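You operate a simulated robot arm through the tools that you are given. There is no shell and no other tool. Be economical: measure what you need, move in short steps, check, and stop when the job is done.

Carry out the task below with a simulated two-armed robot. There is one attempt and no reset: what you move stays moved.

JOB
Put the steel cone from the bench at the vial filler on the bench top above the pads drawer. Fetch the vial from the upper shelf of the steel shelving and stand it on the top of the black table. Put the pale red vial on the bench top beside the far oven away on the bench top beside the near oven. Open the bags drawer. Any order will do. Set down upright: steel cone, vial, pale red vial.

Only the result counts: the job must be done as asked and must still hold three seconds after the hand-in. Knocking over, shifting, dropping, spilling or breaking anything else fails it.

ROBOT AND FRAMES
Two 7-joint arms with two-finger parallel grippers on one trunk, on a base that drives. Base frame: it is fixed to the floor where the robot stands at the start and does not move with it; the origin is under the middle of the robot, x ahead of it, y to its left, z up; the surface under the hand at the start is at about z = 755. Readings come in mm, degrees, newtons and seconds.
The left shoulder is at the start at [50, 168, 1057], the right one opposite. With the tool pointing down near the work surface each hand reaches from about 200 to 660 mm from the robot's upright axis, wherever it stands, measured 20 degrees to its own side. Places, roughly: bags drawer [600, -2000, 400]; bench top above the pads drawer [-3300, -1500, 800]; bench top beside the near oven [-3300, 3600, 800]; pale red vial [-3250, 4500, 750]; steel cone [500, -250, 750]; top of the black table [-2600, -5600, 800]; vial [1250, -3750, 1000]. Payload 1.57 kg a hand.
The tool frame of a hand sits at the grasp point between the pads (the TCP): z along the fingers, y along the line on which they close. The tips reach 30 mm beyond it. Largest opening 80 mm; finger width 17, thickness 12; the body of the gripper, 40 by 82 mm, starts 80 mm behind the TCP.
Orientation is told as [roll, pitch, yaw] about the base's x, y, z axes, in that order, counted from this pose: with the fingers straight down and closing along the base's y, the tool's x points along the base's -x, its y along +y and its z along -z.

CONTROLS
- The arms move only by the tool step_arm. It takes "left_plan", "right_plan" or both (then of equal length, played together; a hand with none holds still); each is one flat list of numbers, 7 for each row, row after row: the finger opening in mm, from 0 to 80, then the shift along the tool's x, y, z in mm, then the turn, a rotation vector about the tool's x, y, z in degrees. In form: [claw, x, y, z, rx, ry, rz, claw, x, y, z, rx, ry, rz, ...]. A call has 1 to 8 rows; each row shifts and turns the commanded pose from where the row before left it, along the tool's axes as they then stand. A row lasts 0.2 s, in which the tool goes at most 50 mm and 8.6 degrees; a call with a longer step from one row to the next is refused whole, and so is a gripper value outside its range. Where a pose cannot be reached the arm comes as near as it can. A force on the tool above 40 N (or 10 N above the force at the start of the call, whichever is more), or a blocked arm, ends the call early, and 0.2 s more pass. Each finger travels about 45 mm/s and halts on what it meets, pressing with about 39 N; the grip force reading is that of the motor and also rises with nothing between the fingers. The clock runs only during rows and for 0.2 s after the last one: add rows that do not move to give the fingers time. The reply holds the time, the measured pose of the TCP, the force on the tool along the base axes, the opening and the grip force, in the units named above and with some noise, with the torque about the TCP (base axes, N m) and any sound that the robot's microphone picked up.
- Cameras (640 x 400 px; columns grow to the right, rows downward): "scene" is now at [119.1, -34.2, 1271.9]; the picture's right is [-0.40, -0.92, 0.00], its down [-0.49, 0.21, -0.85] and it looks along [0.77, -0.34, -0.53] (base axes); focal length 257 px, centre (320, 200). "left" rides on the left gripper at [72, 7, -122] in its tool frame; the picture's right is [-0.09, 1.00, 0.00], its down [-0.84, -0.08, -0.54] and it looks along [-0.54, -0.05, 0.84] (tool axes); focal length 238 px, centre (320, 200). "right" rides on the right gripper at [72, -7, -122] in its tool frame; the picture's right is [0.09, 1.00, 0.00], its down [-0.84, 0.08, -0.54] and it looks along [-0.54, 0.05, 0.84] (tool axes); focal length 238 px, centre (320, 200). There is no depth. A picture from a camera that has moved, and an enlarged one, comes with that camera's place and axes in the base frame and with its lens.
- get_image(camera): a new picture of that camera. The clock stands still meanwhile.
- move_column(by): slides the trunk up (or, below 0, down) by that many mm; the arms and the scene camera ride with it, the base frame stays. It gives what a move gives, with no picture.
- roll_base(legs): drives the robot by 1 to 6 legs, each [ahead, left, turn to the left] in mm, mm and degrees, along the robot's own axes; the way and the turn of a leg run together, so that a leg with both is an arc; at most 1500 mm and 180 degrees a leg. The arms and the cameras ride along, it lands a little off, and it stops where it bumps. It gives what a move gives.
- aim_head(pan, tilt): turns the head with the scene camera to pan (to the left, within 80 degrees either way) and tilt (down, from -29 to 69), counted from straight ahead of the robot. It gives what a move gives.
- inspect(camera, box): a new picture of the part [left, top, right, bottom] of that camera's present view, enlarged. The clock stands still meanwhile.
- sign_off(): hands the job in; it is judged then, once.

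Work in short steps. Places have to be worked out from the pictures, the camera data and where the tool is seen: move nearer, look again, correct. Check each grasp and each placing, and mend what went wrong. You have 165 turns and 122 pictures in all, those below and enlarged ones among them. Open the grippers and draw the arms clear of the work before you hand the job in, unless the task says otherwise; then end with one line.

The tools are called after "Emit:" as name(argument=value, ...) on one line, values as JSON. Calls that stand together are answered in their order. step_arm: Moves the arms, as the interface text tells. Its arguments: {"type":"object","properties":{"left_plan":{"type":"array"},"right_plan":{"type":"array"}},"required":[]} The other tools are called the same way: move_column (by) slides the trunk up or down; roll_base (legs) drives the base; aim_head (pan, tilt) turns the head that bears the scene camera; get_image (camera) takes a picture; inspect (camera, box) takes an enlarged picture of a part of a camera's view; sign_off () hands the job in.

At the start:

```text
clock: 0.0
left_eef_pos: [469.9, 59.4, 1044.4]
left_orientation: [0.1, 0.1, 0.1]
left_ft_force: [-0.5, 0.3, 1.0]
left_moment: [-0.01, -0.03, 0.02]
left_grip_width: 80.2
left_gripper_force: 0.0
right_eef_pos: [446.6, -352.2, 1037.3]
right_orientation: [0.0, 0.0, 0.0]
right_ft_force: [0.1, -0.1, 0.0]
right_moment: [0.02, 0.02, -0.01]
right_grip_width: 79.9
right_gripper_force: 0.1
trunk travel left (down, up): [-225.0, 218.0]
robot x, y, heading: [1.0, -2.0, -0.3]
head pan, tilt: [-23.6, 32.3]
```

scene: 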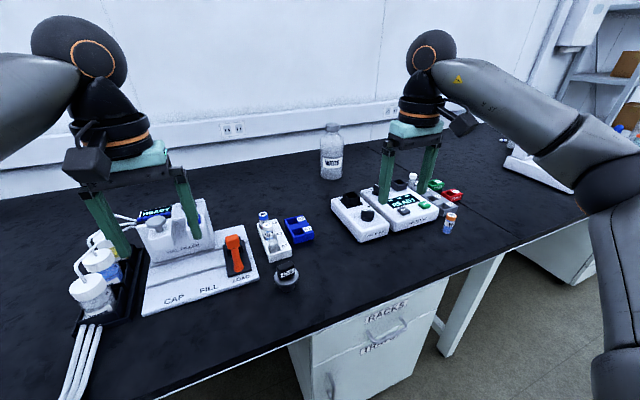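
right: 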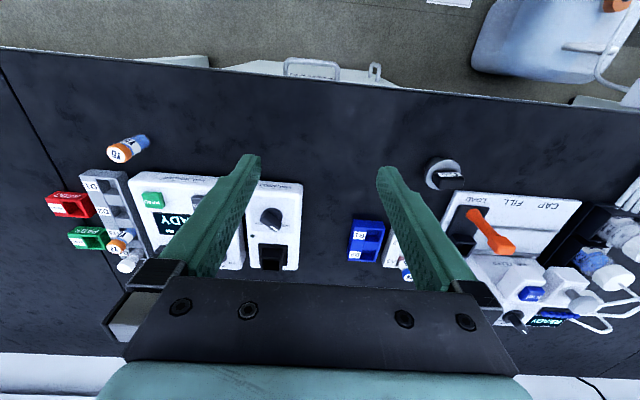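
left: 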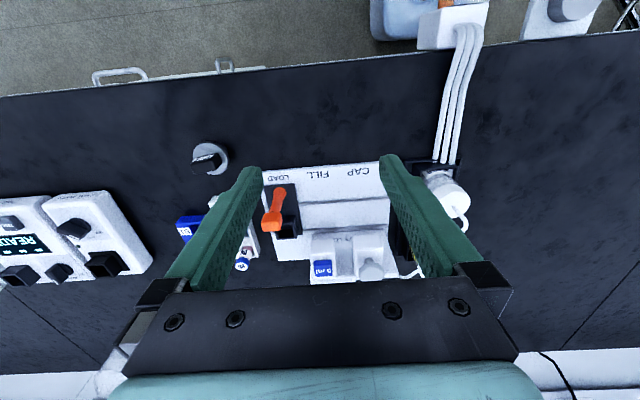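

The pictures show a small round object with a black label near (287,275) in the scene view; I enlarge it to see whether it's the steel cone.

Emit:
inspect(camera="scene", box=[220, 190, 380, 290])

Emit:
inspect(camera="right", box=[340, 140, 500, 240])

```text
4.00 times, centred on (300, 240) of scene
camera zoom: at [119.1, -34.2, 1271.9], right [-0.4, -0.92, 0.0], down [-0.49, 0.21, -0.85], along [0.77, -0.34, -0.53], focal length 1028 px, centre (400, 40)
```

zoom: 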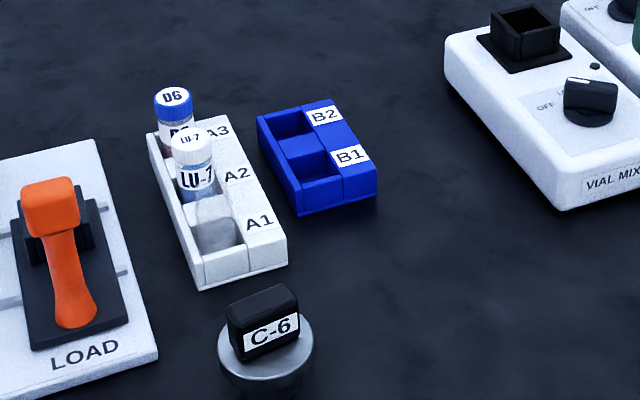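

```text
4.00 times, centred on (420, 190) of right
camera zoom: at [374.9, -359.8, 1159.5], right [-0.09, 1.0, 0.0], down [0.84, 0.08, 0.54], along [0.54, 0.05, -0.84], focal length 953 px, centre (-80, 240)
```

zoom: 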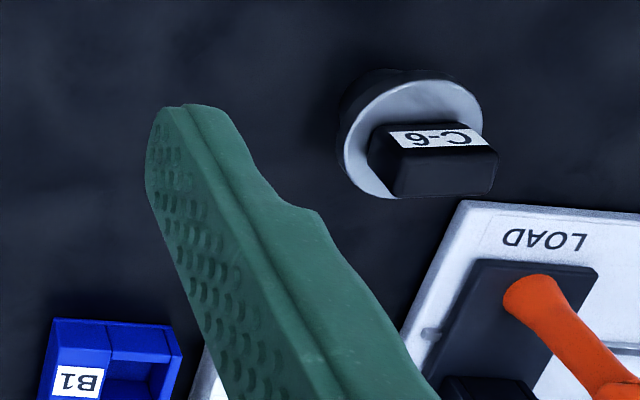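

The C-6 object is a steel piece with a black block handle, block top about [545,-130,809]. I bring the right hand over it at height and move the left hand aside.

Emit:
step_arm(right_plan=[80, -20, 44, 10, 0, 0, 0, 80, -20, 44, 10, 0, 0, 0, 80, -20, 44, 10, 0, 0, 0, 80, -20, 44, 10, 0, 0, 0, 80, -18, 44, 10, 0, 0, 0, 80, 0, 0, 0, 0, 0, 0], left_plan=[80, 20, 40, 0, 0, 0, 0, 80, 20, 40, 0, 0, 0, 0, 80, 20, 40, 0, 0, 0, 0, 80, 20, 40, 0, 0, 0, 0, 80, 0, 0, 0, 0, 0, 0, 80, 0, 0, 0, 0, 0, 0])

Emit:
get_image(camera="right")

Emit:
get_image(camera="scene")

```text
clock: 1.4
left_eef_pos: [386.5, 219.0, 1046.2]
left_orientation: [0.0, 0.1, 0.0]
left_ft_force: [-0.3, -0.1, 0.3]
left_moment: [0.0, 0.02, 0.02]
left_grip_width: 80.2
left_gripper_force: 0.1
right_eef_pos: [546.9, -132.3, 986.7]
right_orientation: [0.0, -0.1, 0.0]
right_ft_force: [0.6, 0.0, 0.5]
right_moment: [0.0, 0.0, -0.04]
right_grip_width: 80.4
right_gripper_force: 0.0
trunk travel left (down, up): [-225.0, 218.0]
robot x, y, heading: [-0.3, -3.1, 0.0]
head pan, tilt: [-23.6, 32.3]
```

```text
116 pictures are left
camera right: at [474.1, -140.7, 1108.1], right [-0.09, 1.0, 0.0], down [0.84, 0.08, 0.54], along [0.54, 0.05, -0.84], focal length 238 px, centre (320, 200)
```

right: 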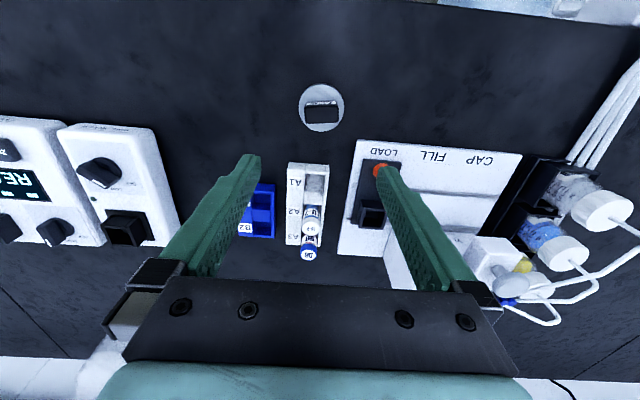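

```text
115 pictures are left
camera scene: at [119.1, -34.3, 1271.9], right [-0.4, -0.92, 0.0], down [-0.49, 0.21, -0.85], along [0.77, -0.34, -0.53], focal length 257 px, centre (320, 200)
```

scene: 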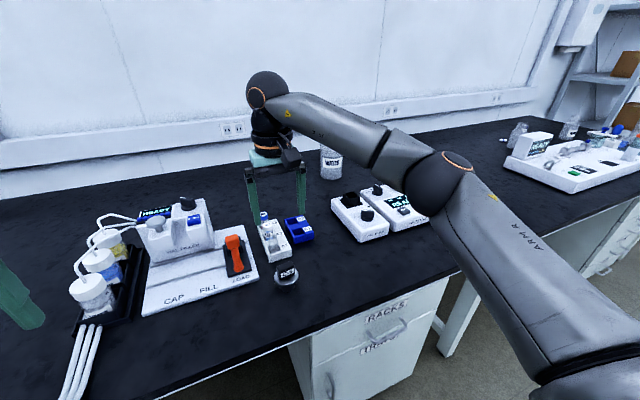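

The block sits between the fingers' line; I enlarge to fix centre and heights.

Emit:
inspect(camera="right", box=[280, 70, 376, 130])

Emit:
inspect(camera="scene", box=[250, 245, 330, 295])

```text
6.67 times, centred on (328, 100) of right
camera zoom: at [474.1, -140.7, 1108.1], right [-0.09, 1.0, 0.0], down [0.84, 0.08, 0.54], along [0.54, 0.05, -0.84], focal length 1589 px, centre (267, 867)
```

zoom: 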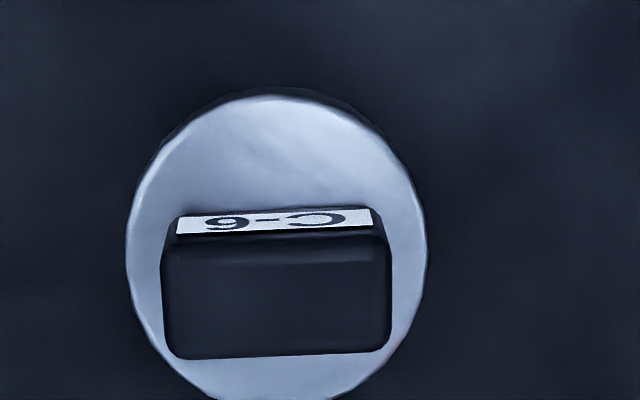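

```text
8.00 times, centred on (290, 270) of scene
camera zoom: at [119.1, -34.3, 1271.9], right [-0.4, -0.92, 0.0], down [-0.49, 0.21, -0.85], along [0.77, -0.34, -0.53], focal length 2056 px, centre (560, -360)
```

zoom: 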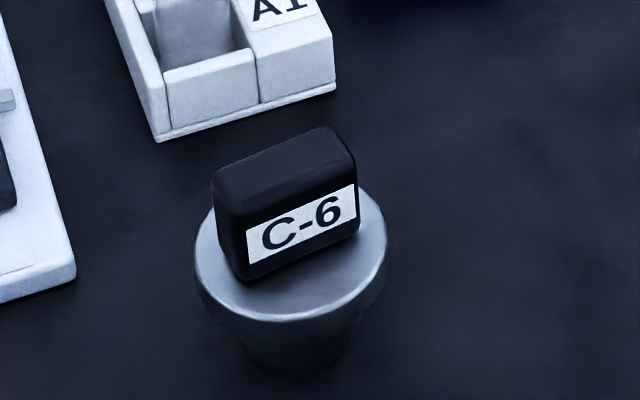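

The block is about 41 × 22 mm, top near z 815 and the disc near 790, centre [542,-132]. I descend to TCP z≈826 with fingers open.

Emit:
step_arm(right_plan=[80, 5, 0, 35, 0, 0, 0, 80, 0, 0, 35, 0, 0, 0, 80, 0, 0, 35, 0, 0, 0, 80, 0, 0, 30, 0, 0, 0, 80, 0, 0, 20, 0, 0, 0, 80, 0, 0, 5, 0, 0, 0, 80, 0, 0, 0, 0, 0, 0])

Emit:
get_image(camera="right")

Emit:
inspect(camera="scene", box=[210, 200, 370, 300])

```text
clock: 3.0
left_eef_pos: [386.2, 219.0, 1045.9]
left_orientation: [0.0, 0.2, 0.1]
left_ft_force: [-0.3, -0.5, -0.4]
left_moment: [-0.01, -0.01, 0.0]
left_grip_width: 80.1
left_gripper_force: 0.1
right_eef_pos: [538.3, -132.4, 827.6]
right_orientation: [-0.1, -0.1, 0.0]
right_ft_force: [-0.4, -0.5, 0.0]
right_moment: [-0.01, -0.01, -0.03]
right_grip_width: 80.0
right_gripper_force: 0.0
trunk travel left (down, up): [-225.0, 218.0]
robot x, y, heading: [-1.6, -1.5, 0.1]
head pan, tilt: [-23.6, 32.3]
```

```text
112 pictures are left
camera right: at [466.9, -140.8, 949.5], right [-0.09, 1.0, 0.0], down [0.84, 0.08, 0.54], along [0.54, 0.05, -0.84], focal length 238 px, centre (320, 200)
```

right: 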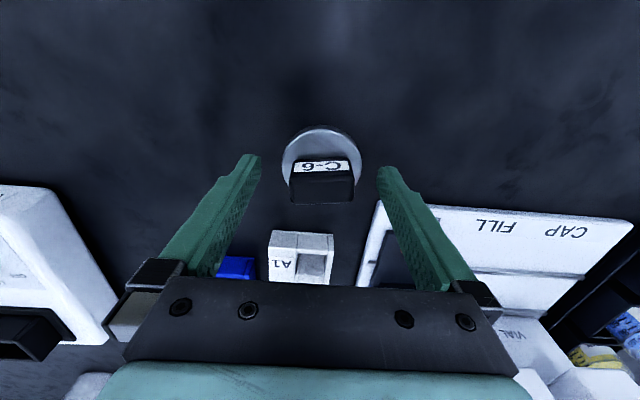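

```text
4.00 times, centred on (290, 250) of scene
camera zoom: at [119.0, -34.2, 1271.9], right [-0.4, -0.92, 0.0], down [-0.49, 0.21, -0.85], along [0.77, -0.34, -0.53], focal length 1028 px, centre (440, 0)
```

zoom: 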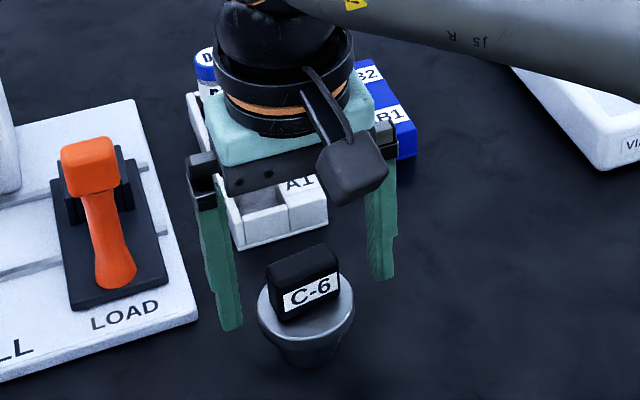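

The hand is about 4 mm short in x; I correct, go down 3 mm and close on the block.

Emit:
step_arm(right_plan=[80, -4, 0, 3, 0, 0, 0, 80, 0, 0, 0, 0, 0, 0, 60, 0, 0, 0, 0, 0, 0, 40, 0, 0, 0, 0, 0, 0, 30, 0, 0, 0, 0, 0, 0, 25, 0, 0, 0, 0, 0, 0, 25, 0, 0, 0, 0, 0, 0])

Emit:
get_image(camera="right")

```text
clock: 4.6
left_eef_pos: [387.0, 218.1, 1045.3]
left_orientation: [0.0, 0.2, 0.1]
left_ft_force: [0.9, -0.6, 0.1]
left_moment: [0.0, -0.01, -0.03]
left_grip_width: 79.9
left_gripper_force: 0.1
right_eef_pos: [542.2, -133.3, 824.3]
right_orientation: [0.0, 0.0, 0.0]
right_ft_force: [-0.1, 0.0, 0.5]
right_moment: [0.01, 0.01, 0.01]
right_grip_width: 40.9
right_gripper_force: 36.9
trunk travel left (down, up): [-225.0, 218.0]
robot x, y, heading: [3.9, 3.8, -0.3]
head pan, tilt: [-23.6, 32.3]
```

```text
110 pictures are left
camera right: at [471.1, -140.3, 947.1], right [-0.09, 1.0, 0.0], down [0.84, 0.08, 0.54], along [0.54, 0.05, -0.84], focal length 238 px, centre (320, 200)
```

right: 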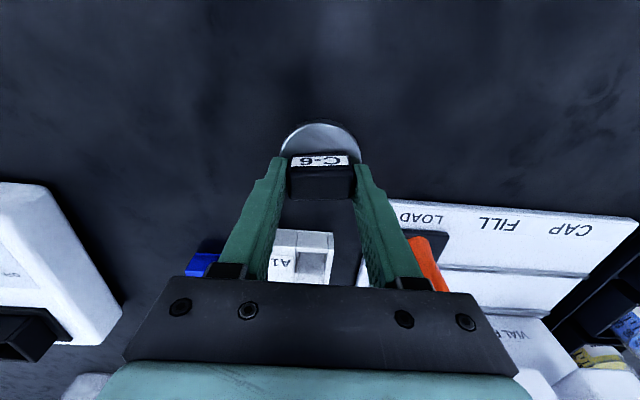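

Gripped at 41 mm. I lift straight up and look.

Emit:
step_arm(right_plan=[25, 0, 0, -15, 0, 0, 0, 25, 0, 0, -35, 0, 0, 0, 25, 0, 0, -40, 0, 0, 0, 25, 0, 0, -40, 0, 0, 0, 25, 20, 0, -40, 0, 0, 0, 25, 40, -20, -20, 0, 0, 0, 25, 40, -20, 0, 0, 0, 0, 25, 0, 0, 0, 0, 0, 0])

Emit:
get_image(camera="right")

Emit:
get_image(camera="scene")

```text
clock: 6.4
left_eef_pos: [388.7, 218.7, 1044.8]
left_orientation: [0.0, 0.2, 0.1]
left_ft_force: [-0.5, 0.3, -0.1]
left_moment: [0.01, -0.01, 0.0]
left_grip_width: 80.2
left_gripper_force: 0.1
right_eef_pos: [442.7, -172.3, 1018.4]
right_orientation: [0.0, 0.0, 0.0]
right_ft_force: [0.6, -0.1, -2.5]
right_moment: [0.0, -0.01, 0.01]
right_grip_width: 40.9
right_gripper_force: 39.0
trunk travel left (down, up): [-225.0, 218.0]
robot x, y, heading: [1.0, -0.2, -0.0]
head pan, tilt: [-23.6, 32.3]
```

```text
109 pictures are left
camera right: at [371.2, -179.5, 1140.1], right [-0.09, 1.0, 0.0], down [0.84, 0.08, 0.54], along [0.54, 0.05, -0.84], focal length 238 px, centre (320, 200)
```

right: 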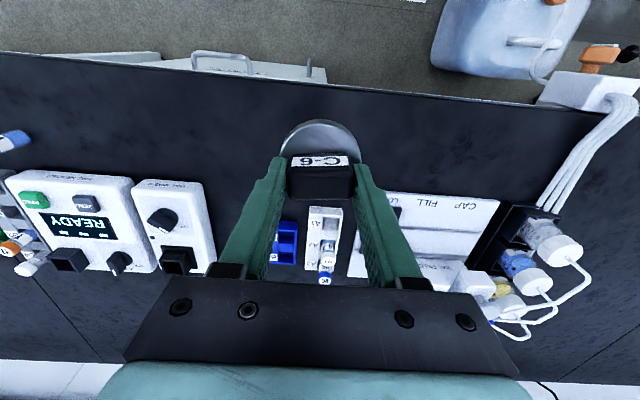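

```text
108 pictures are left
camera scene: at [119.2, -34.1, 1271.9], right [-0.4, -0.92, 0.0], down [-0.49, 0.21, -0.85], along [0.77, -0.34, -0.53], focal length 257 px, centre (320, 200)
```

scene: 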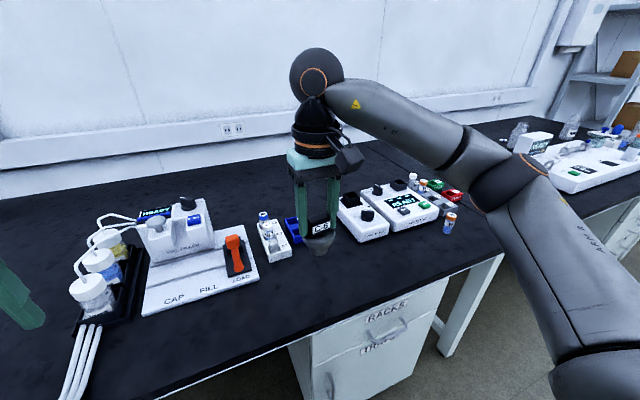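

The cone is held (bottom ≈69 mm under the TCP). I look right along the bench before driving to the bags drawer.

Emit:
aim_head(pan=-70, tilt=25)

Emit:
get_image(camera="scene")

```text
clock: 7.5
left_eef_pos: [387.6, 218.2, 1045.1]
left_orientation: [0.0, 0.1, 0.1]
left_ft_force: [0.5, 0.2, -0.9]
left_moment: [-0.02, -0.04, 0.01]
left_grip_width: 79.7
left_gripper_force: 0.1
right_eef_pos: [444.1, -170.6, 1017.3]
right_orientation: [0.0, 0.1, 0.0]
right_ft_force: [0.7, 0.1, -2.7]
right_moment: [0.04, -0.02, 0.0]
right_grip_width: 40.7
right_gripper_force: 38.7
trunk travel left (down, up): [-225.0, 218.0]
robot x, y, heading: [-0.3, -0.2, -0.0]
head pan, tilt: [-70.0, 25.0]
```

```text
107 pictures are left
camera scene: at [68.8, -84.9, 1283.4], right [-0.94, -0.34, 0.0], down [-0.14, 0.4, -0.91], along [0.31, -0.85, -0.42], focal length 257 px, centre (320, 200)
```

scene: 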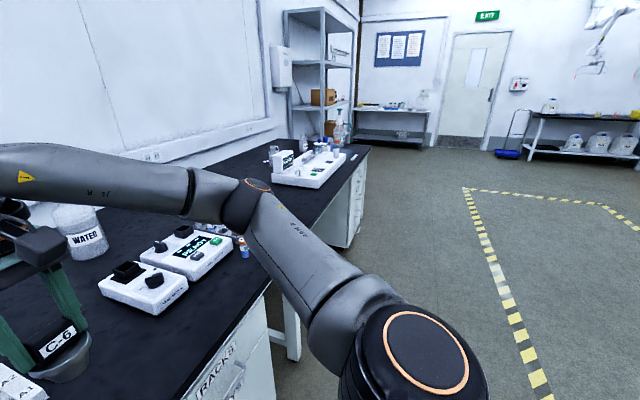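

The aisle is clear. I drive 1900 mm to the right along the bench, hands well above the bench.

Emit:
roll_base(legs=[[0, -950, 0], [0, -950, 0]])

Emit:
aim_head(pan=-10, tilt=50)

Emit:
get_image(camera="scene")

```text
clock: 24.7
left_eef_pos: [392.2, -1705.4, 1045.9]
left_orientation: [0.0, 0.1, 0.1]
left_ft_force: [0.6, 0.2, 0.9]
left_moment: [-0.01, 0.01, -0.01]
left_grip_width: 80.2
left_gripper_force: 0.0
right_eef_pos: [447.6, -2095.7, 1018.8]
right_orientation: [0.1, 0.0, 0.0]
right_ft_force: [0.5, 0.9, -1.8]
right_moment: [0.01, 0.03, 0.01]
right_grip_width: 39.3
right_gripper_force: 38.7
trunk travel left (down, up): [-225.0, 218.0]
robot x, y, heading: [5.2, -1926.0, 0.0]
head pan, tilt: [-70.0, 25.0]
```

```text
clock: 26.0
left_eef_pos: [392.2, -1705.4, 1045.8]
left_orientation: [0.1, 0.2, 0.2]
left_ft_force: [-0.4, -0.2, -0.1]
left_moment: [-0.01, -0.01, 0.01]
left_grip_width: 80.2
left_gripper_force: 0.0
right_eef_pos: [447.0, -2095.9, 1016.9]
right_orientation: [-0.1, 0.0, 0.0]
right_ft_force: [-0.1, 0.1, -2.2]
right_moment: [0.02, 0.01, -0.04]
right_grip_width: 39.3
right_gripper_force: 39.1
trunk travel left (down, up): [-225.0, 218.0]
robot x, y, heading: [4.2, -1924.2, 0.1]
head pan, tilt: [-10.0, 50.0]
```

```text
106 pictures are left
camera scene: at [117.3, -1936.8, 1245.9], right [-0.17, -0.98, 0.0], down [-0.75, 0.13, -0.64], along [0.63, -0.11, -0.77], focal length 257 px, centre (320, 200)
```

scene: 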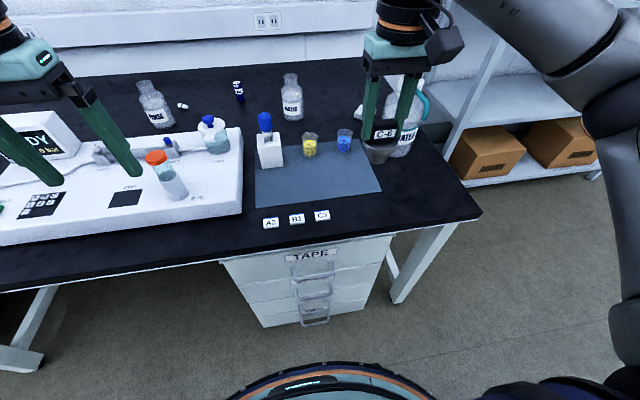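

Drawer stack seen: TAPE on top. I enlarge to read the labels and check the cone grip (width went from 40.9 to 39.3).

Emit:
inspect(camera="scene", box=[220, 230, 412, 350])

Emit:
get_image(camera="right")

```text
3.33 times, centred on (316, 290) of scene
camera zoom: at [117.3, -1936.8, 1245.9], right [-0.17, -0.98, 0.0], down [-0.75, 0.13, -0.64], along [0.63, -0.11, -0.77], focal length 857 px, centre (333, -100)
```

zoom: 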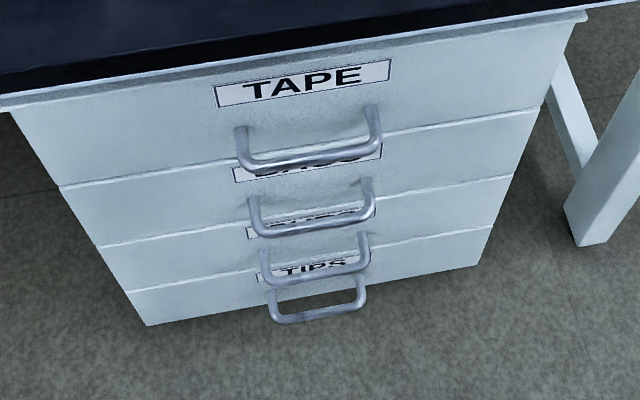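

```text
104 pictures are left
camera right: at [375.9, -2104.3, 1140.0], right [-0.09, 1.0, 0.0], down [0.84, 0.08, 0.54], along [0.54, 0.05, -0.84], focal length 238 px, centre (320, 200)
```

right: 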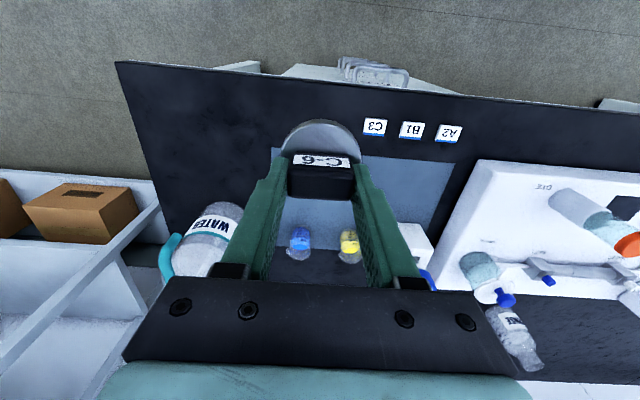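

The cone is fine. BAGS is the second drawer down; its bar is around [360,-1965,520]. I back off 300 mm, shift right 150, lower the trunk 150 and re-view.

Emit:
roll_base(legs=[[-320, -150, 0]])

Emit:
move_column(by=-180)

Emit:
aim_head(pan=10, tilt=40)

Emit:
get_image(camera="scene")

```text
clock: 28.3
left_eef_pos: [72.2, -1855.3, 1045.7]
left_orientation: [0.0, 0.1, 0.2]
left_ft_force: [-0.2, -0.4, -0.6]
left_moment: [0.0, 0.0, -0.02]
left_grip_width: 80.0
left_gripper_force: 0.0
right_eef_pos: [128.9, -2245.0, 1018.5]
right_orientation: [0.0, -0.1, 0.2]
right_ft_force: [-0.3, -0.2, -0.8]
right_moment: [0.0, 0.02, 0.02]
right_grip_width: 39.6
right_gripper_force: 38.7
trunk travel left (down, up): [-225.0, 218.0]
robot x, y, heading: [-314.7, -2077.0, 0.5]
head pan, tilt: [-10.0, 50.0]
```

```text
clock: 30.3
left_eef_pos: [71.5, -1856.0, 865.5]
left_orientation: [0.0, 0.1, 0.2]
left_ft_force: [0.4, 0.2, 0.9]
left_moment: [0.03, 0.0, 0.02]
left_grip_width: 80.2
left_gripper_force: 0.1
right_eef_pos: [128.5, -2246.5, 838.3]
right_orientation: [0.1, 0.1, 0.2]
right_ft_force: [-0.4, -0.8, -1.4]
right_moment: [0.0, 0.02, 0.01]
right_grip_width: 39.4
right_gripper_force: 39.0
trunk travel left (down, up): [-45.0, 398.0]
robot x, y, heading: [-312.8, -2072.0, 0.0]
head pan, tilt: [-10.0, 50.0]
```

```text
clock: 31.1
left_eef_pos: [71.4, -1855.3, 865.6]
left_orientation: [0.0, 0.2, 0.2]
left_ft_force: [0.3, 0.5, -0.4]
left_moment: [0.04, 0.02, -0.02]
left_grip_width: 80.0
left_gripper_force: 0.1
right_eef_pos: [128.8, -2247.4, 838.9]
right_orientation: [-0.1, 0.0, 0.1]
right_ft_force: [-0.4, 0.2, -1.7]
right_moment: [-0.01, 0.01, 0.0]
right_grip_width: 39.4
right_gripper_force: 39.6
trunk travel left (down, up): [-45.0, 398.0]
robot x, y, heading: [-312.9, -2072.6, 0.2]
head pan, tilt: [10.0, 40.0]
```

```text
103 pictures are left
camera scene: at [-194.6, -2058.5, 1080.1], right [0.18, -0.98, 0.0], down [-0.63, -0.11, -0.77], along [0.75, 0.13, -0.64], focal length 257 px, centre (320, 200)
```

scene: 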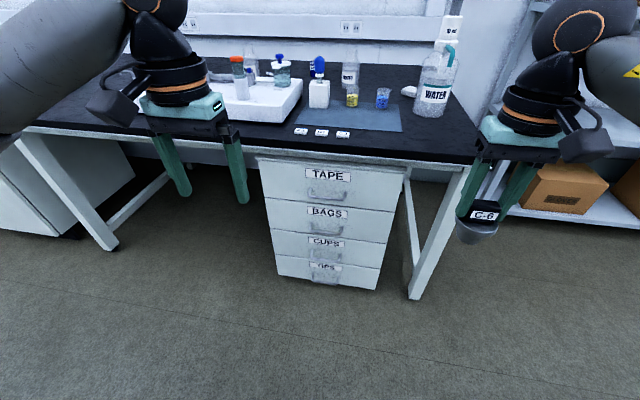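

Now all four labels are readable; BAGS is second. I enlarge for measurement.

Emit:
inspect(camera="scene", box=[256, 155, 416, 255])

```text
4.00 times, centred on (336, 205) of scene
camera zoom: at [-194.6, -2058.5, 1080.1], right [0.18, -0.98, 0.0], down [-0.63, -0.11, -0.77], along [0.75, 0.13, -0.64], focal length 1028 px, centre (256, 180)
```

zoom: 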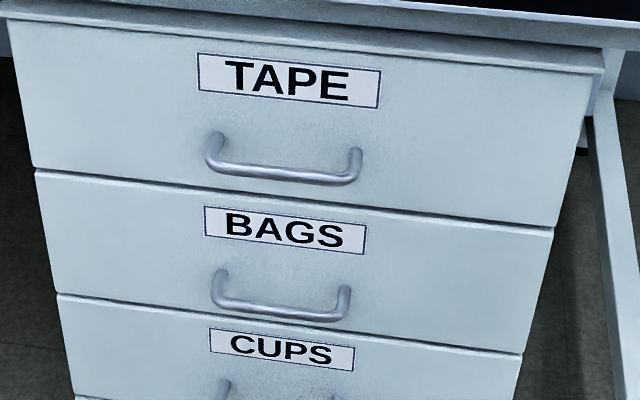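

The BAGS bar centre triangulates to about [398,-1975,433]. I lower the trunk the last bit and pitch the left hand forward in free space.

Emit:
move_column(by=-40)

Emit:
step_arm(left_plan=[80, 0, 0, 0, 0, -8.5, 0, 80, 0, 0, 0, 0, -8.5, 0, 80, 0, 0, 0, 0, -8.5, 0, 80, 0, 0, 0, 0, -8.5, 0, 80, 0, 0, 0, 0, -8.5, 0, 80, 0, 0, 0, 0, -8.5, 0, 80, 0, 0, 0, 0, -8.5, 0, 80, 0, 0, 0, 0, -8.5, 0])

```text
clock: 32.0
left_eef_pos: [72.2, -1854.5, 825.5]
left_orientation: [0.0, 0.1, 0.3]
left_ft_force: [-0.6, 0.8, 0.6]
left_moment: [-0.01, 0.0, 0.01]
left_grip_width: 80.0
left_gripper_force: 0.1
right_eef_pos: [127.8, -2245.3, 797.4]
right_orientation: [0.0, 0.0, 0.1]
right_ft_force: [-0.2, -0.2, -1.8]
right_moment: [0.0, 0.03, -0.01]
right_grip_width: 39.4
right_gripper_force: 38.6
trunk travel left (down, up): [-5.0, 438.0]
robot x, y, heading: [-313.5, -2077.8, 0.3]
head pan, tilt: [10.0, 40.0]
```

```text
clock: 33.8
left_eef_pos: [122.9, -1859.4, 855.7]
left_orientation: [0.0, -67.9, 0.3]
left_ft_force: [-0.2, -0.2, 0.7]
left_moment: [-0.02, -0.04, -0.01]
left_grip_width: 80.1
left_gripper_force: 0.1
left hand out of reach, approached as far as the arm can: row 6, 7, 8
right_eef_pos: [127.8, -2246.7, 797.3]
right_orientation: [-0.1, 0.0, 0.1]
right_ft_force: [-0.7, -0.4, -1.9]
right_moment: [0.0, 0.01, 0.01]
right_grip_width: 39.4
right_gripper_force: 39.5
trunk travel left (down, up): [-5.0, 438.0]
robot x, y, heading: [-319.0, -2073.9, 0.0]
head pan, tilt: [10.0, 40.0]
```

The pose needs more distance from the torso; I move the hand forward and down, finishing the pitch.

Emit:
step_arm(left_plan=[80, 23, 0, 42, 0, 0, 0, 80, 23, 0, 42, 0, 0, 0, 80, 23, 0, 42, 0, 0, 0, 80, 23, 0, 42, 0, 0, 0, 80, 0, 0, 0, 0, -7.5, 0, 80, 0, 0, 0, 0, -7.5, 0, 80, 0, 0, 0, 0, -7.0, 0, 80, 0, 0, 0, 0, 0, 0])

```text
clock: 35.6
left_eef_pos: [243.3, -1859.6, 708.5]
left_orientation: [-26.2, -89.9, 26.4]
left_ft_force: [-0.8, 0.1, 0.7]
left_moment: [-0.03, 0.01, -0.01]
left_grip_width: 80.3
left_gripper_force: 0.0
right_eef_pos: [128.0, -2245.5, 798.0]
right_orientation: [0.0, 0.0, 0.1]
right_ft_force: [0.0, 0.9, -0.6]
right_moment: [0.0, 0.01, 0.02]
right_grip_width: 39.2
right_gripper_force: 39.4
trunk travel left (down, up): [-5.0, 438.0]
robot x, y, heading: [-315.8, -2071.0, 0.0]
head pan, tilt: [10.0, 40.0]
```

Now the hand points ahead. I roll it about its axis by 90° so that the fingers close vertically.

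Emit:
step_arm(left_plan=[80, 0, 0, 0, 0, 0, 8.5, 80, 0, 0, 0, 0, 0, 8.5, 80, 0, 0, 0, 0, 0, 8.5, 80, 0, 0, 0, 0, 0, 8.5, 80, 0, 0, 0, 0, 0, 8.5, 80, 0, 0, 0, 0, 0, 8.5, 80, 0, 0, 0, 0, 0, 8.5, 80, 0, 0, 0, 0, 0, 8.5])

Emit:
step_arm(left_plan=[80, 0, 0, 0, 0, 0, 7.5, 80, 0, 0, 0, 0, 0, 7.5, 80, 0, 0, 0, 0, 0, 7, 80, 0, 0, 0, 0, 0, 0])

Emit:
get_image(camera="scene")

```text
clock: 37.4
left_eef_pos: [244.0, -1860.2, 708.3]
left_orientation: [89.9, -21.8, -89.6]
left_ft_force: [-0.1, 1.0, -0.8]
left_moment: [0.0, 0.02, 0.02]
left_grip_width: 80.0
left_gripper_force: 0.1
right_eef_pos: [128.9, -2245.6, 796.9]
right_orientation: [0.0, 0.0, 0.1]
right_ft_force: [-0.5, 0.5, -2.4]
right_moment: [-0.02, 0.03, 0.02]
right_grip_width: 39.5
right_gripper_force: 39.1
trunk travel left (down, up): [-5.0, 438.0]
robot x, y, heading: [-315.8, -2074.6, 0.0]
head pan, tilt: [10.0, 40.0]
```

```text
clock: 38.4
left_eef_pos: [243.3, -1858.1, 707.1]
left_orientation: [89.9, 0.1, -89.7]
left_ft_force: [-0.5, -0.4, 0.3]
left_moment: [-0.01, 0.0, -0.02]
left_grip_width: 80.2
left_gripper_force: 0.0
right_eef_pos: [129.2, -2246.1, 798.8]
right_orientation: [0.1, 0.2, 0.2]
right_ft_force: [-0.2, 0.5, -1.8]
right_moment: [0.01, -0.02, 0.0]
right_grip_width: 39.4
right_gripper_force: 39.3
trunk travel left (down, up): [-5.0, 438.0]
robot x, y, heading: [-315.6, -2074.7, 0.3]
head pan, tilt: [10.0, 40.0]
```

```text
101 pictures are left
camera scene: at [-194.6, -2058.5, 1040.1], right [0.18, -0.98, 0.0], down [-0.63, -0.11, -0.77], along [0.75, 0.14, -0.64], focal length 257 px, centre (320, 200)
```

scene: 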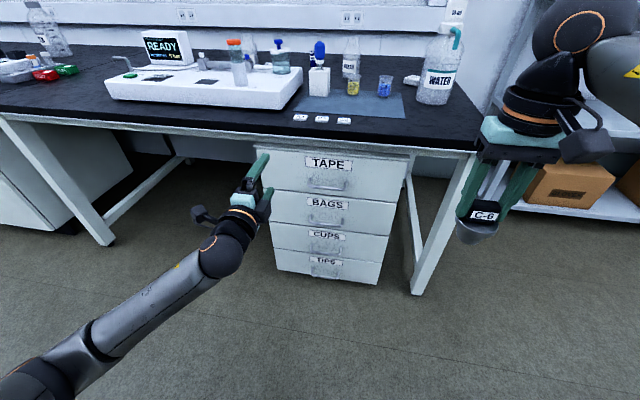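

Orientation is right. I lower the hand to the BAGS bar height, staying ~80 mm short.

Emit:
step_arm(left_plan=[80, -16.7, -39.1, 10, 0, 0, 0, 80, -16.7, -39.1, 10, 0, 0, 0, 80, -16.7, -39.1, 10, 0, 0, 0, 80, -16.7, -39.1, 10, 0, 0, 0, 80, -16.7, -39.1, 10, 0, 0, 0, 80, -16.7, -39.1, 10, 0, 0, 0, 80, -16.7, -39.1, 10, 0, 0, 0, 80, 0, 0, 0, 0, 0, 0])

Emit:
get_image(camera="left")

Emit:
get_image(camera="scene")

```text
clock: 40.2
left_eef_pos: [318.7, -1967.6, 437.2]
left_orientation: [90.6, 0.5, -89.4]
left_ft_force: [-0.2, -0.2, 0.3]
left_moment: [0.0, -0.04, 0.05]
left_grip_width: 80.1
left_gripper_force: 0.0
right_eef_pos: [129.4, -2244.0, 796.9]
right_orientation: [-0.2, 0.1, 0.2]
right_ft_force: [0.1, -0.6, -1.4]
right_moment: [-0.02, 0.0, 0.0]
right_grip_width: 39.4
right_gripper_force: 38.8
trunk travel left (down, up): [-5.0, 438.0]
robot x, y, heading: [-312.6, -2079.0, 0.3]
head pan, tilt: [10.0, 40.0]
```

```text
100 pictures are left
camera left: at [196.8, -1897.8, 442.8], right [-0.01, -0.1, 0.99], down [-0.53, -0.84, -0.09], along [0.85, -0.53, -0.05], focal length 238 px, centre (320, 200)
```

left: 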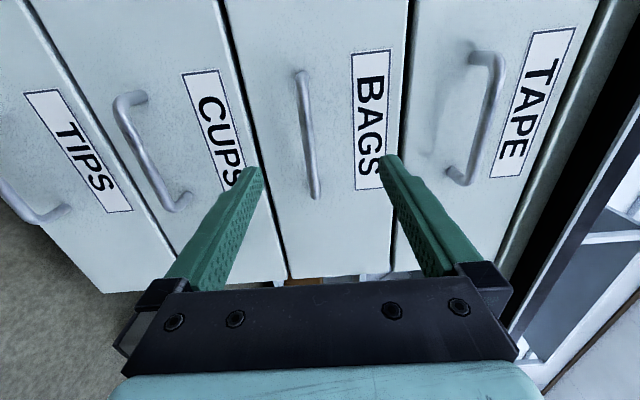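

```text
99 pictures are left
camera scene: at [-192.9, -2056.7, 1039.3], right [0.18, -0.98, 0.0], down [-0.63, -0.12, -0.76], along [0.75, 0.13, -0.64], focal length 257 px, centre (320, 200)
```

scene: 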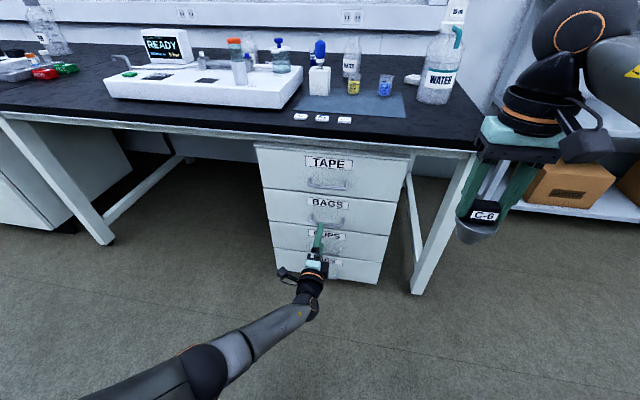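

The bar is at about z 428, y -1966, i.e. 9 mm below the hand centre; I correct and advance to TCP x≈390.

Emit:
step_arm(left_plan=[80, 0, -9, 0, 0, 0, 0, 80, 0, 0, 25, 0, 0, 0, 80, 0, 0, 25, 0, 0, 0, 80, 0, 0, 15, 0, 0, 0, 80, 0, 0, 5, 0, 0, 0, 80, 0, 0, 0, 0, 0, 0])

Emit:
get_image(camera="left")

```text
clock: 41.6
left_eef_pos: [367.0, -1956.7, 455.8]
left_orientation: [89.9, 0.0, -89.8]
left_ft_force: [0.0, 0.6, 0.7]
left_moment: [0.0, 0.0, 0.02]
left_grip_width: 80.2
left_gripper_force: 0.0
left hand out of reach, approached as far as the arm can: row 2, 3, 4, 5
right_eef_pos: [128.8, -2245.3, 797.8]
right_orientation: [0.1, 0.0, 0.1]
right_ft_force: [0.6, -0.3, -1.2]
right_moment: [-0.01, -0.01, 0.01]
right_grip_width: 39.4
right_gripper_force: 39.2
trunk travel left (down, up): [-5.0, 438.0]
robot x, y, heading: [-316.2, -2078.2, 0.1]
head pan, tilt: [10.0, 40.0]
```

```text
98 pictures are left
camera left: at [245.0, -1885.6, 462.5], right [0.0, -0.09, 1.0], down [-0.54, -0.84, -0.08], along [0.84, -0.54, -0.05], focal length 238 px, centre (320, 200)
```

left: 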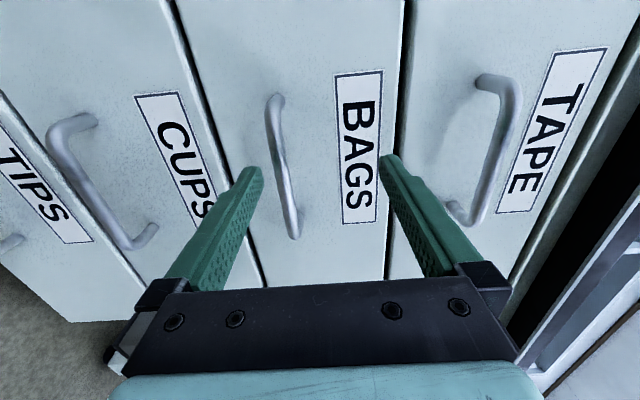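

The bar is at x≈400–408, z≈428, but the arm is at its reach limit. I retract the hand 100 mm, correct the height, then drive the base 100 mm closer.

Emit:
step_arm(left_plan=[80, 0, 0, -40, 0, 0, 0, 80, 0, -13, -40, 0, 0, 0, 80, 0, -14, -20, 0, 0, 0, 80, 0, 0, 0, 0, 0, 0])

Emit:
roll_base(legs=[[100, 0, 0]])

Emit:
get_image(camera="left")

```text
clock: 42.6
left_eef_pos: [266.4, -1958.4, 431.7]
left_orientation: [90.0, 0.0, -89.7]
left_ft_force: [0.1, 0.3, 0.1]
left_moment: [0.0, -0.01, 0.0]
left_grip_width: 80.0
left_gripper_force: 0.0
right_eef_pos: [127.4, -2247.3, 799.1]
right_orientation: [0.0, 0.1, 0.1]
right_ft_force: [0.2, -0.3, -2.1]
right_moment: [0.02, -0.03, -0.03]
right_grip_width: 39.4
right_gripper_force: 38.8
trunk travel left (down, up): [-5.0, 438.0]
robot x, y, heading: [-313.6, -2076.6, -0.0]
head pan, tilt: [10.0, 40.0]
```

```text
clock: 43.7
left_eef_pos: [364.1, -1959.4, 431.8]
left_orientation: [89.9, 0.0, -89.8]
left_ft_force: [-0.2, 0.7, 0.5]
left_moment: [-0.02, -0.01, 0.02]
left_grip_width: 79.9
left_gripper_force: 0.1
right_eef_pos: [226.6, -2246.3, 799.2]
right_orientation: [0.0, 0.0, 0.2]
right_ft_force: [-0.2, 0.1, -1.9]
right_moment: [0.01, -0.01, 0.02]
right_grip_width: 39.6
right_gripper_force: 38.9
trunk travel left (down, up): [-5.0, 438.0]
robot x, y, heading: [-215.3, -2075.4, 0.1]
head pan, tilt: [10.0, 40.0]
```

```text
97 pictures are left
camera left: at [242.0, -1887.7, 437.0], right [0.0, -0.09, 1.0], down [-0.54, -0.84, -0.08], along [0.84, -0.54, -0.05], focal length 238 px, centre (320, 200)
```

left: 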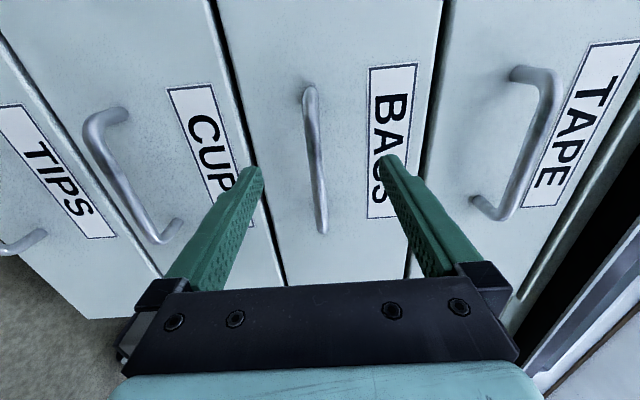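

The bar is now centred between the fingertips. I advance 26 mm and close.

Emit:
step_arm(left_plan=[80, 0, 0, 14, 0, 0, 0, 80, 0, 0, 12, 0, 0, 0, 80, 0, 0, 0, 0, 0, 0, 40, 0, 0, 0, 0, 0, 0, 20, 0, 0, 0, 0, 0, 0, 5, 0, 0, 0, 0, 0, 0, 0, 0, 0, 0, 0, 0, 0, 0, 0, 0, 0, 0, 0, 0])

Emit:
get_image(camera="left")

```text
clock: 45.5
left_eef_pos: [390.4, -1959.4, 427.7]
left_orientation: [89.7, 0.0, -89.9]
left_ft_force: [0.4, -2.1, -7.5]
left_moment: [0.01, 0.09, 0.02]
left_grip_width: 10.8
left_gripper_force: 18.8
right_eef_pos: [226.4, -2245.8, 797.5]
right_orientation: [0.0, 0.1, 0.2]
right_ft_force: [0.6, -0.1, -2.7]
right_moment: [0.0, -0.01, 0.01]
right_grip_width: 39.6
right_gripper_force: 39.5
trunk travel left (down, up): [-5.0, 438.0]
robot x, y, heading: [-214.7, -2077.4, 0.2]
head pan, tilt: [10.0, 40.0]
```

```text
96 pictures are left
camera left: at [267.9, -1887.8, 434.7], right [0.01, -0.09, 1.0], down [-0.54, -0.84, -0.07], along [0.84, -0.54, -0.06], focal length 238 px, centre (320, 200)
```

left: 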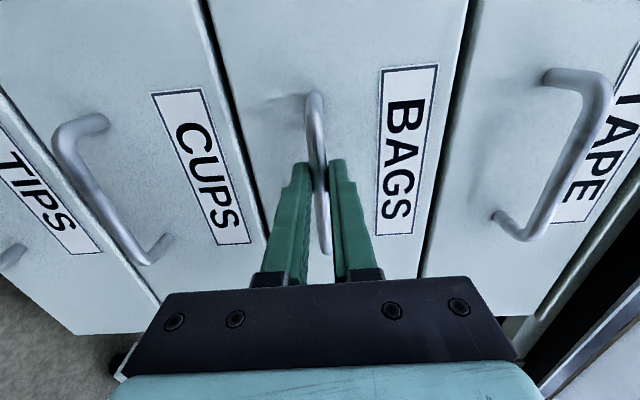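

The bar is held. I pull with the arm.

Emit:
step_arm(left_plan=[0, 0, 0, -10, 0, 0, 0, 0, 0, 0, -20, 0, 0, 0, 0, 0, 0, -20, 0, 0, 0, 0, 0, 0, -20, 0, 0, 0, 0, 0, 0, -20, 0, 0, 0, 0, 0, 0, -20, 0, 0, 0, 0, 0, 0, -20, 0, 0, 0, 0, 0, 0, 0, 0, 0, 0])

Emit:
get_image(camera="scene")

```text
clock: 46.5
left_eef_pos: [328.7, -1957.8, 428.3]
left_orientation: [89.2, 0.5, -90.6]
left_ft_force: [0.4, -7.6, -16.8]
left_moment: [-0.35, 0.17, -0.89]
left_grip_width: 10.7
left_gripper_force: 28.1
right_eef_pos: [225.7, -2246.8, 796.0]
right_orientation: [-0.1, 0.1, 0.0]
right_ft_force: [0.0, -0.5, -1.8]
right_moment: [0.04, 0.02, 0.0]
right_grip_width: 39.5
right_gripper_force: 39.7
trunk travel left (down, up): [-5.0, 438.0]
robot x, y, heading: [-220.7, -2074.1, -0.2]
head pan, tilt: [10.0, 40.0]
stopped in row 5 (left hand): the force on the tool passed its limit at 49 N (the readings are from after the stop); the commanded pose is now the measured one
```

```text
95 pictures are left
camera scene: at [-94.8, -2058.3, 1039.5], right [0.17, -0.98, 0.0], down [-0.64, -0.11, -0.76], along [0.75, 0.13, -0.65], focal length 257 px, centre (320, 200)
```

scene: 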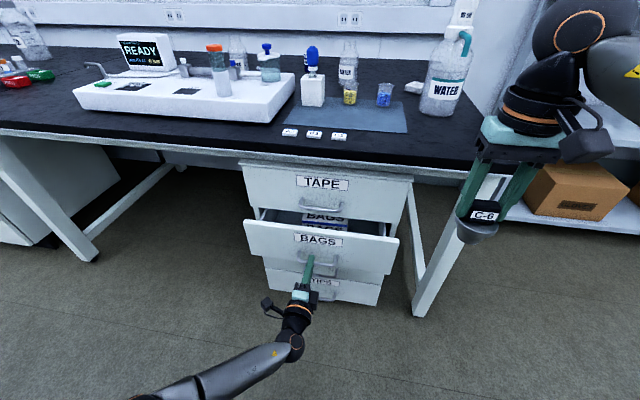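

The drawer moves (≈62 mm out). I keep pulling in gentler steps.

Emit:
step_arm(left_plan=[0, 0, 0, -10, 0, 0, 0, 0, 0, 0, -12, 0, 0, 0, 0, 0, 0, -12, 0, 0, 0, 0, 0, 0, -12, 0, 0, 0, 0, 0, 0, -12, 0, 0, 0, 0, 0, 0, -12, 0, 0, 0, 0, 0, 0, -12, 0, 0, 0, 0, 0, 0, -12, 0, 0, 0])

Emit:
step_arm(left_plan=[0, 0, 0, -12, 0, 0, 0, 0, 0, 0, -12, 0, 0, 0, 0, 0, 0, -12, 0, 0, 0, 0, 0, 0, -12, 0, 0, 0, 0, 0, 0, -12, 0, 0, 0, 0, 0, 0, -12, 0, 0, 0, 0, 0, 0, -12, 0, 0, 0, 0, 0, 0, -12, 0, 0, 0])

Emit:
get_image(camera="scene")

```text
clock: 46.9
left_eef_pos: [326.1, -1957.6, 428.8]
left_orientation: [88.7, 0.5, -90.8]
left_ft_force: [1.4, -6.1, -16.8]
left_moment: [-0.37, 0.18, -0.84]
left_grip_width: 10.8
left_gripper_force: 28.1
right_eef_pos: [225.7, -2247.3, 796.4]
right_orientation: [-0.2, 0.1, 0.1]
right_ft_force: [0.2, -0.4, -1.5]
right_moment: [0.0, 0.04, 0.01]
right_grip_width: 39.4
right_gripper_force: 38.9
trunk travel left (down, up): [-5.0, 438.0]
robot x, y, heading: [-218.9, -2078.1, 0.1]
head pan, tilt: [10.0, 40.0]
stopped in row 1 (left hand): the force on the tool passed its limit at 45 N (the readings are from after the stop); the commanded pose is now the measured one
```

```text
clock: 47.3
left_eef_pos: [323.5, -1957.2, 429.7]
left_orientation: [88.4, 0.4, -91.3]
left_ft_force: [0.9, -4.9, -16.7]
left_moment: [-0.39, 0.18, -0.8]
left_grip_width: 10.7
left_gripper_force: 28.8
right_eef_pos: [225.9, -2248.0, 796.9]
right_orientation: [-0.1, 0.1, -0.1]
right_ft_force: [0.5, 0.4, -2.0]
right_moment: [0.0, 0.0, -0.01]
right_grip_width: 39.6
right_gripper_force: 39.0
trunk travel left (down, up): [-5.0, 438.0]
robot x, y, heading: [-216.3, -2078.6, -0.1]
head pan, tilt: [10.0, 40.0]
stopped in row 1 (left hand): the force on the tool passed its limit at 44 N (the readings are from after the stop); the commanded pose is now the measured one
```

```text
94 pictures are left
camera scene: at [-95.3, -2059.4, 1040.0], right [0.17, -0.99, 0.0], down [-0.64, -0.11, -0.76], along [0.75, 0.13, -0.64], focal length 257 px, centre (320, 200)
```

scene: 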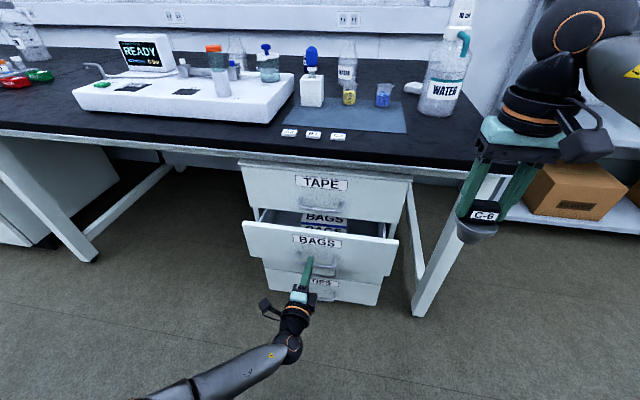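

Vertical preload (−17 N) is building up. I reopen to relieve it and re-grip.

Emit:
step_arm(left_plan=[30, 0, 0, 0, 0, 0, 0, 30, 0, 0, 0, 0, 0, 0, 30, 0, 0, 0, 0, 0, 0, 30, 0, 0, 0, 0, 0, 0])

Emit:
get_image(camera="left")

```text
clock: 48.3
left_eef_pos: [324.9, -1956.3, 432.3]
left_orientation: [89.1, 0.5, -91.0]
left_ft_force: [0.4, 0.3, 0.3]
left_moment: [0.01, 0.01, -0.02]
left_grip_width: 29.8
left_gripper_force: 0.1
right_eef_pos: [225.4, -2248.3, 797.8]
right_orientation: [0.0, 0.0, 0.0]
right_ft_force: [0.6, 0.5, -1.9]
right_moment: [-0.01, -0.02, 0.01]
right_grip_width: 39.2
right_gripper_force: 39.2
trunk travel left (down, up): [-5.0, 438.0]
robot x, y, heading: [-215.9, -2073.9, 0.1]
head pan, tilt: [10.0, 40.0]
```

```text
93 pictures are left
camera left: at [203.7, -1883.5, 441.4], right [0.01, -0.1, 0.99], down [-0.56, -0.83, -0.08], along [0.83, -0.55, -0.07], focal length 238 px, centre (320, 200)
```

left: 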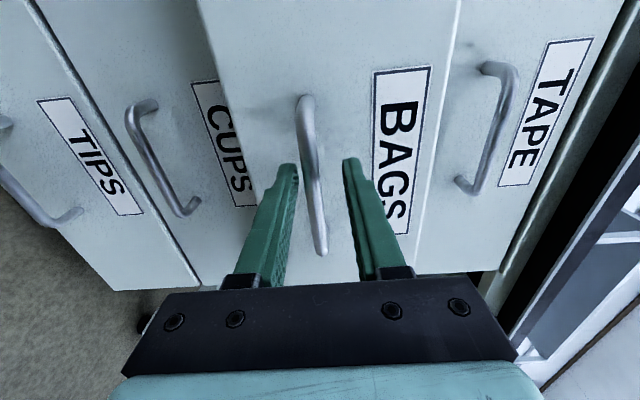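

Bar is ~4 mm below the centre; I re-centre, re-grip and pull slowly.

Emit:
step_arm(left_plan=[30, 0, -4, 0, 0, 0, 0, 10, 0, 0, 0, 0, 0, 0, 0, 0, 0, 0, 0, 0, 0, 0, 0, 0, 0, 0, 0, 0, 0, 0, 0, -5, 0, 0, 0, 0, 0, 0, -5, 0, 0, 0, 0, 0, 0, -6, 0, 0, 0, 0, 0, 0, -6, 0, 0, 0])

Emit:
step_arm(left_plan=[0, 0, 0, -6, 0, 0, 0, 0, 0, 0, -6, 0, 0, 0, 0, 0, 0, -6, 0, 0, 0, 0, 0, 0, -6, 0, 0, 0, 0, 0, 0, -6, 0, 0, 0, 0, 0, 0, -6, 0, 0, 0, 0, 0, 0, -6, 0, 0, 0, 0, 0, 0, -6, 0, 0, 0])

```text
clock: 49.9
left_eef_pos: [317.9, -1955.5, 428.5]
left_orientation: [88.6, 0.6, -91.5]
left_ft_force: [1.0, -8.3, -20.1]
left_moment: [-0.41, 0.24, -0.96]
left_grip_width: 11.0
left_gripper_force: 28.5
right_eef_pos: [225.4, -2248.6, 796.3]
right_orientation: [-0.1, 0.1, -0.2]
right_ft_force: [-0.1, -0.5, -1.7]
right_moment: [0.02, 0.03, -0.01]
right_grip_width: 39.3
right_gripper_force: 39.1
trunk travel left (down, up): [-5.0, 438.0]
robot x, y, heading: [-215.7, -2075.5, -0.1]
head pan, tilt: [10.0, 40.0]
stopped in row 7 (left hand): the force on the tool passed its limit at 43 N (the readings are from after the stop); the commanded pose is now the measured one
```

```text
clock: 50.3
left_eef_pos: [317.9, -1955.0, 429.3]
left_orientation: [88.3, 0.5, -91.8]
left_ft_force: [0.5, -5.9, -16.0]
left_moment: [-0.39, 0.19, -0.86]
left_grip_width: 10.7
left_gripper_force: 28.4
right_eef_pos: [226.3, -2249.4, 797.4]
right_orientation: [-0.1, 0.1, -0.2]
right_ft_force: [0.2, -0.7, -2.0]
right_moment: [0.0, 0.02, -0.02]
right_grip_width: 39.5
right_gripper_force: 38.7
trunk travel left (down, up): [-5.0, 438.0]
robot x, y, heading: [-218.1, -2080.2, -0.4]
head pan, tilt: [10.0, 40.0]
stopped in row 1 (left hand): the force on the tool passed its limit at 43 N (the readings are from after the stop); the commanded pose is now the measured one
```

The arm geometry seems to create side load. I relieve, re-grip, and pull with the base instead.

Emit:
step_arm(left_plan=[25, 0, 0, 0, 0, 0, 0, 25, 0, 0, 0, 0, 0, 0, 25, 0, -3, 0, 0, 0, 0, 0, 0, -2, 0, 0, 0, 0, 0, 0, 0, 0, 0, 0, 0, 0, 0, 0, 0, 0, 0, 0, 0, 0, 0, 0, 0, 0])

Emit:
roll_base(legs=[[-60, 0, 0]])

Emit:
get_image(camera="scene")

```text
refused: plan must hold 7 numbers for each row
```

```text
clock: 51.2
left_eef_pos: [258.3, -1955.5, 428.6]
left_orientation: [88.3, 0.5, -92.0]
left_ft_force: [-0.7, -13.7, -26.3]
left_moment: [-0.35, 0.34, 0.03]
left_grip_width: 10.9
left_gripper_force: 28.4
right_eef_pos: [167.3, -2248.2, 796.1]
right_orientation: [0.0, 0.0, -0.2]
right_ft_force: [0.3, 0.9, -2.0]
right_moment: [0.01, 0.01, 0.02]
right_grip_width: 39.1
right_gripper_force: 39.2
trunk travel left (down, up): [-5.0, 438.0]
robot x, y, heading: [-279.9, -2078.6, -0.5]
head pan, tilt: [10.0, 40.0]
```

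```text
92 pictures are left
camera scene: at [-153.7, -2059.5, 1039.8], right [0.17, -0.99, 0.0], down [-0.64, -0.11, -0.76], along [0.75, 0.13, -0.65], focal length 257 px, centre (320, 200)
```

scene: 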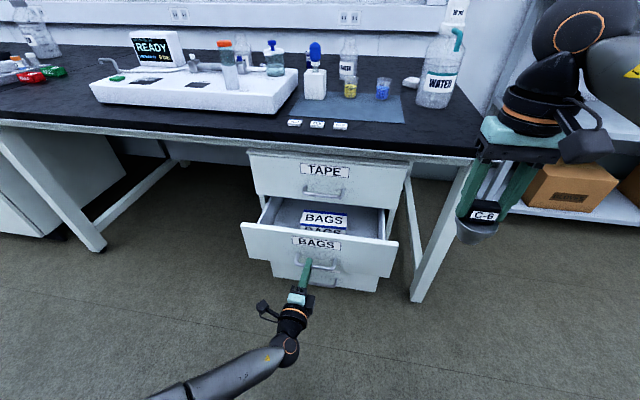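

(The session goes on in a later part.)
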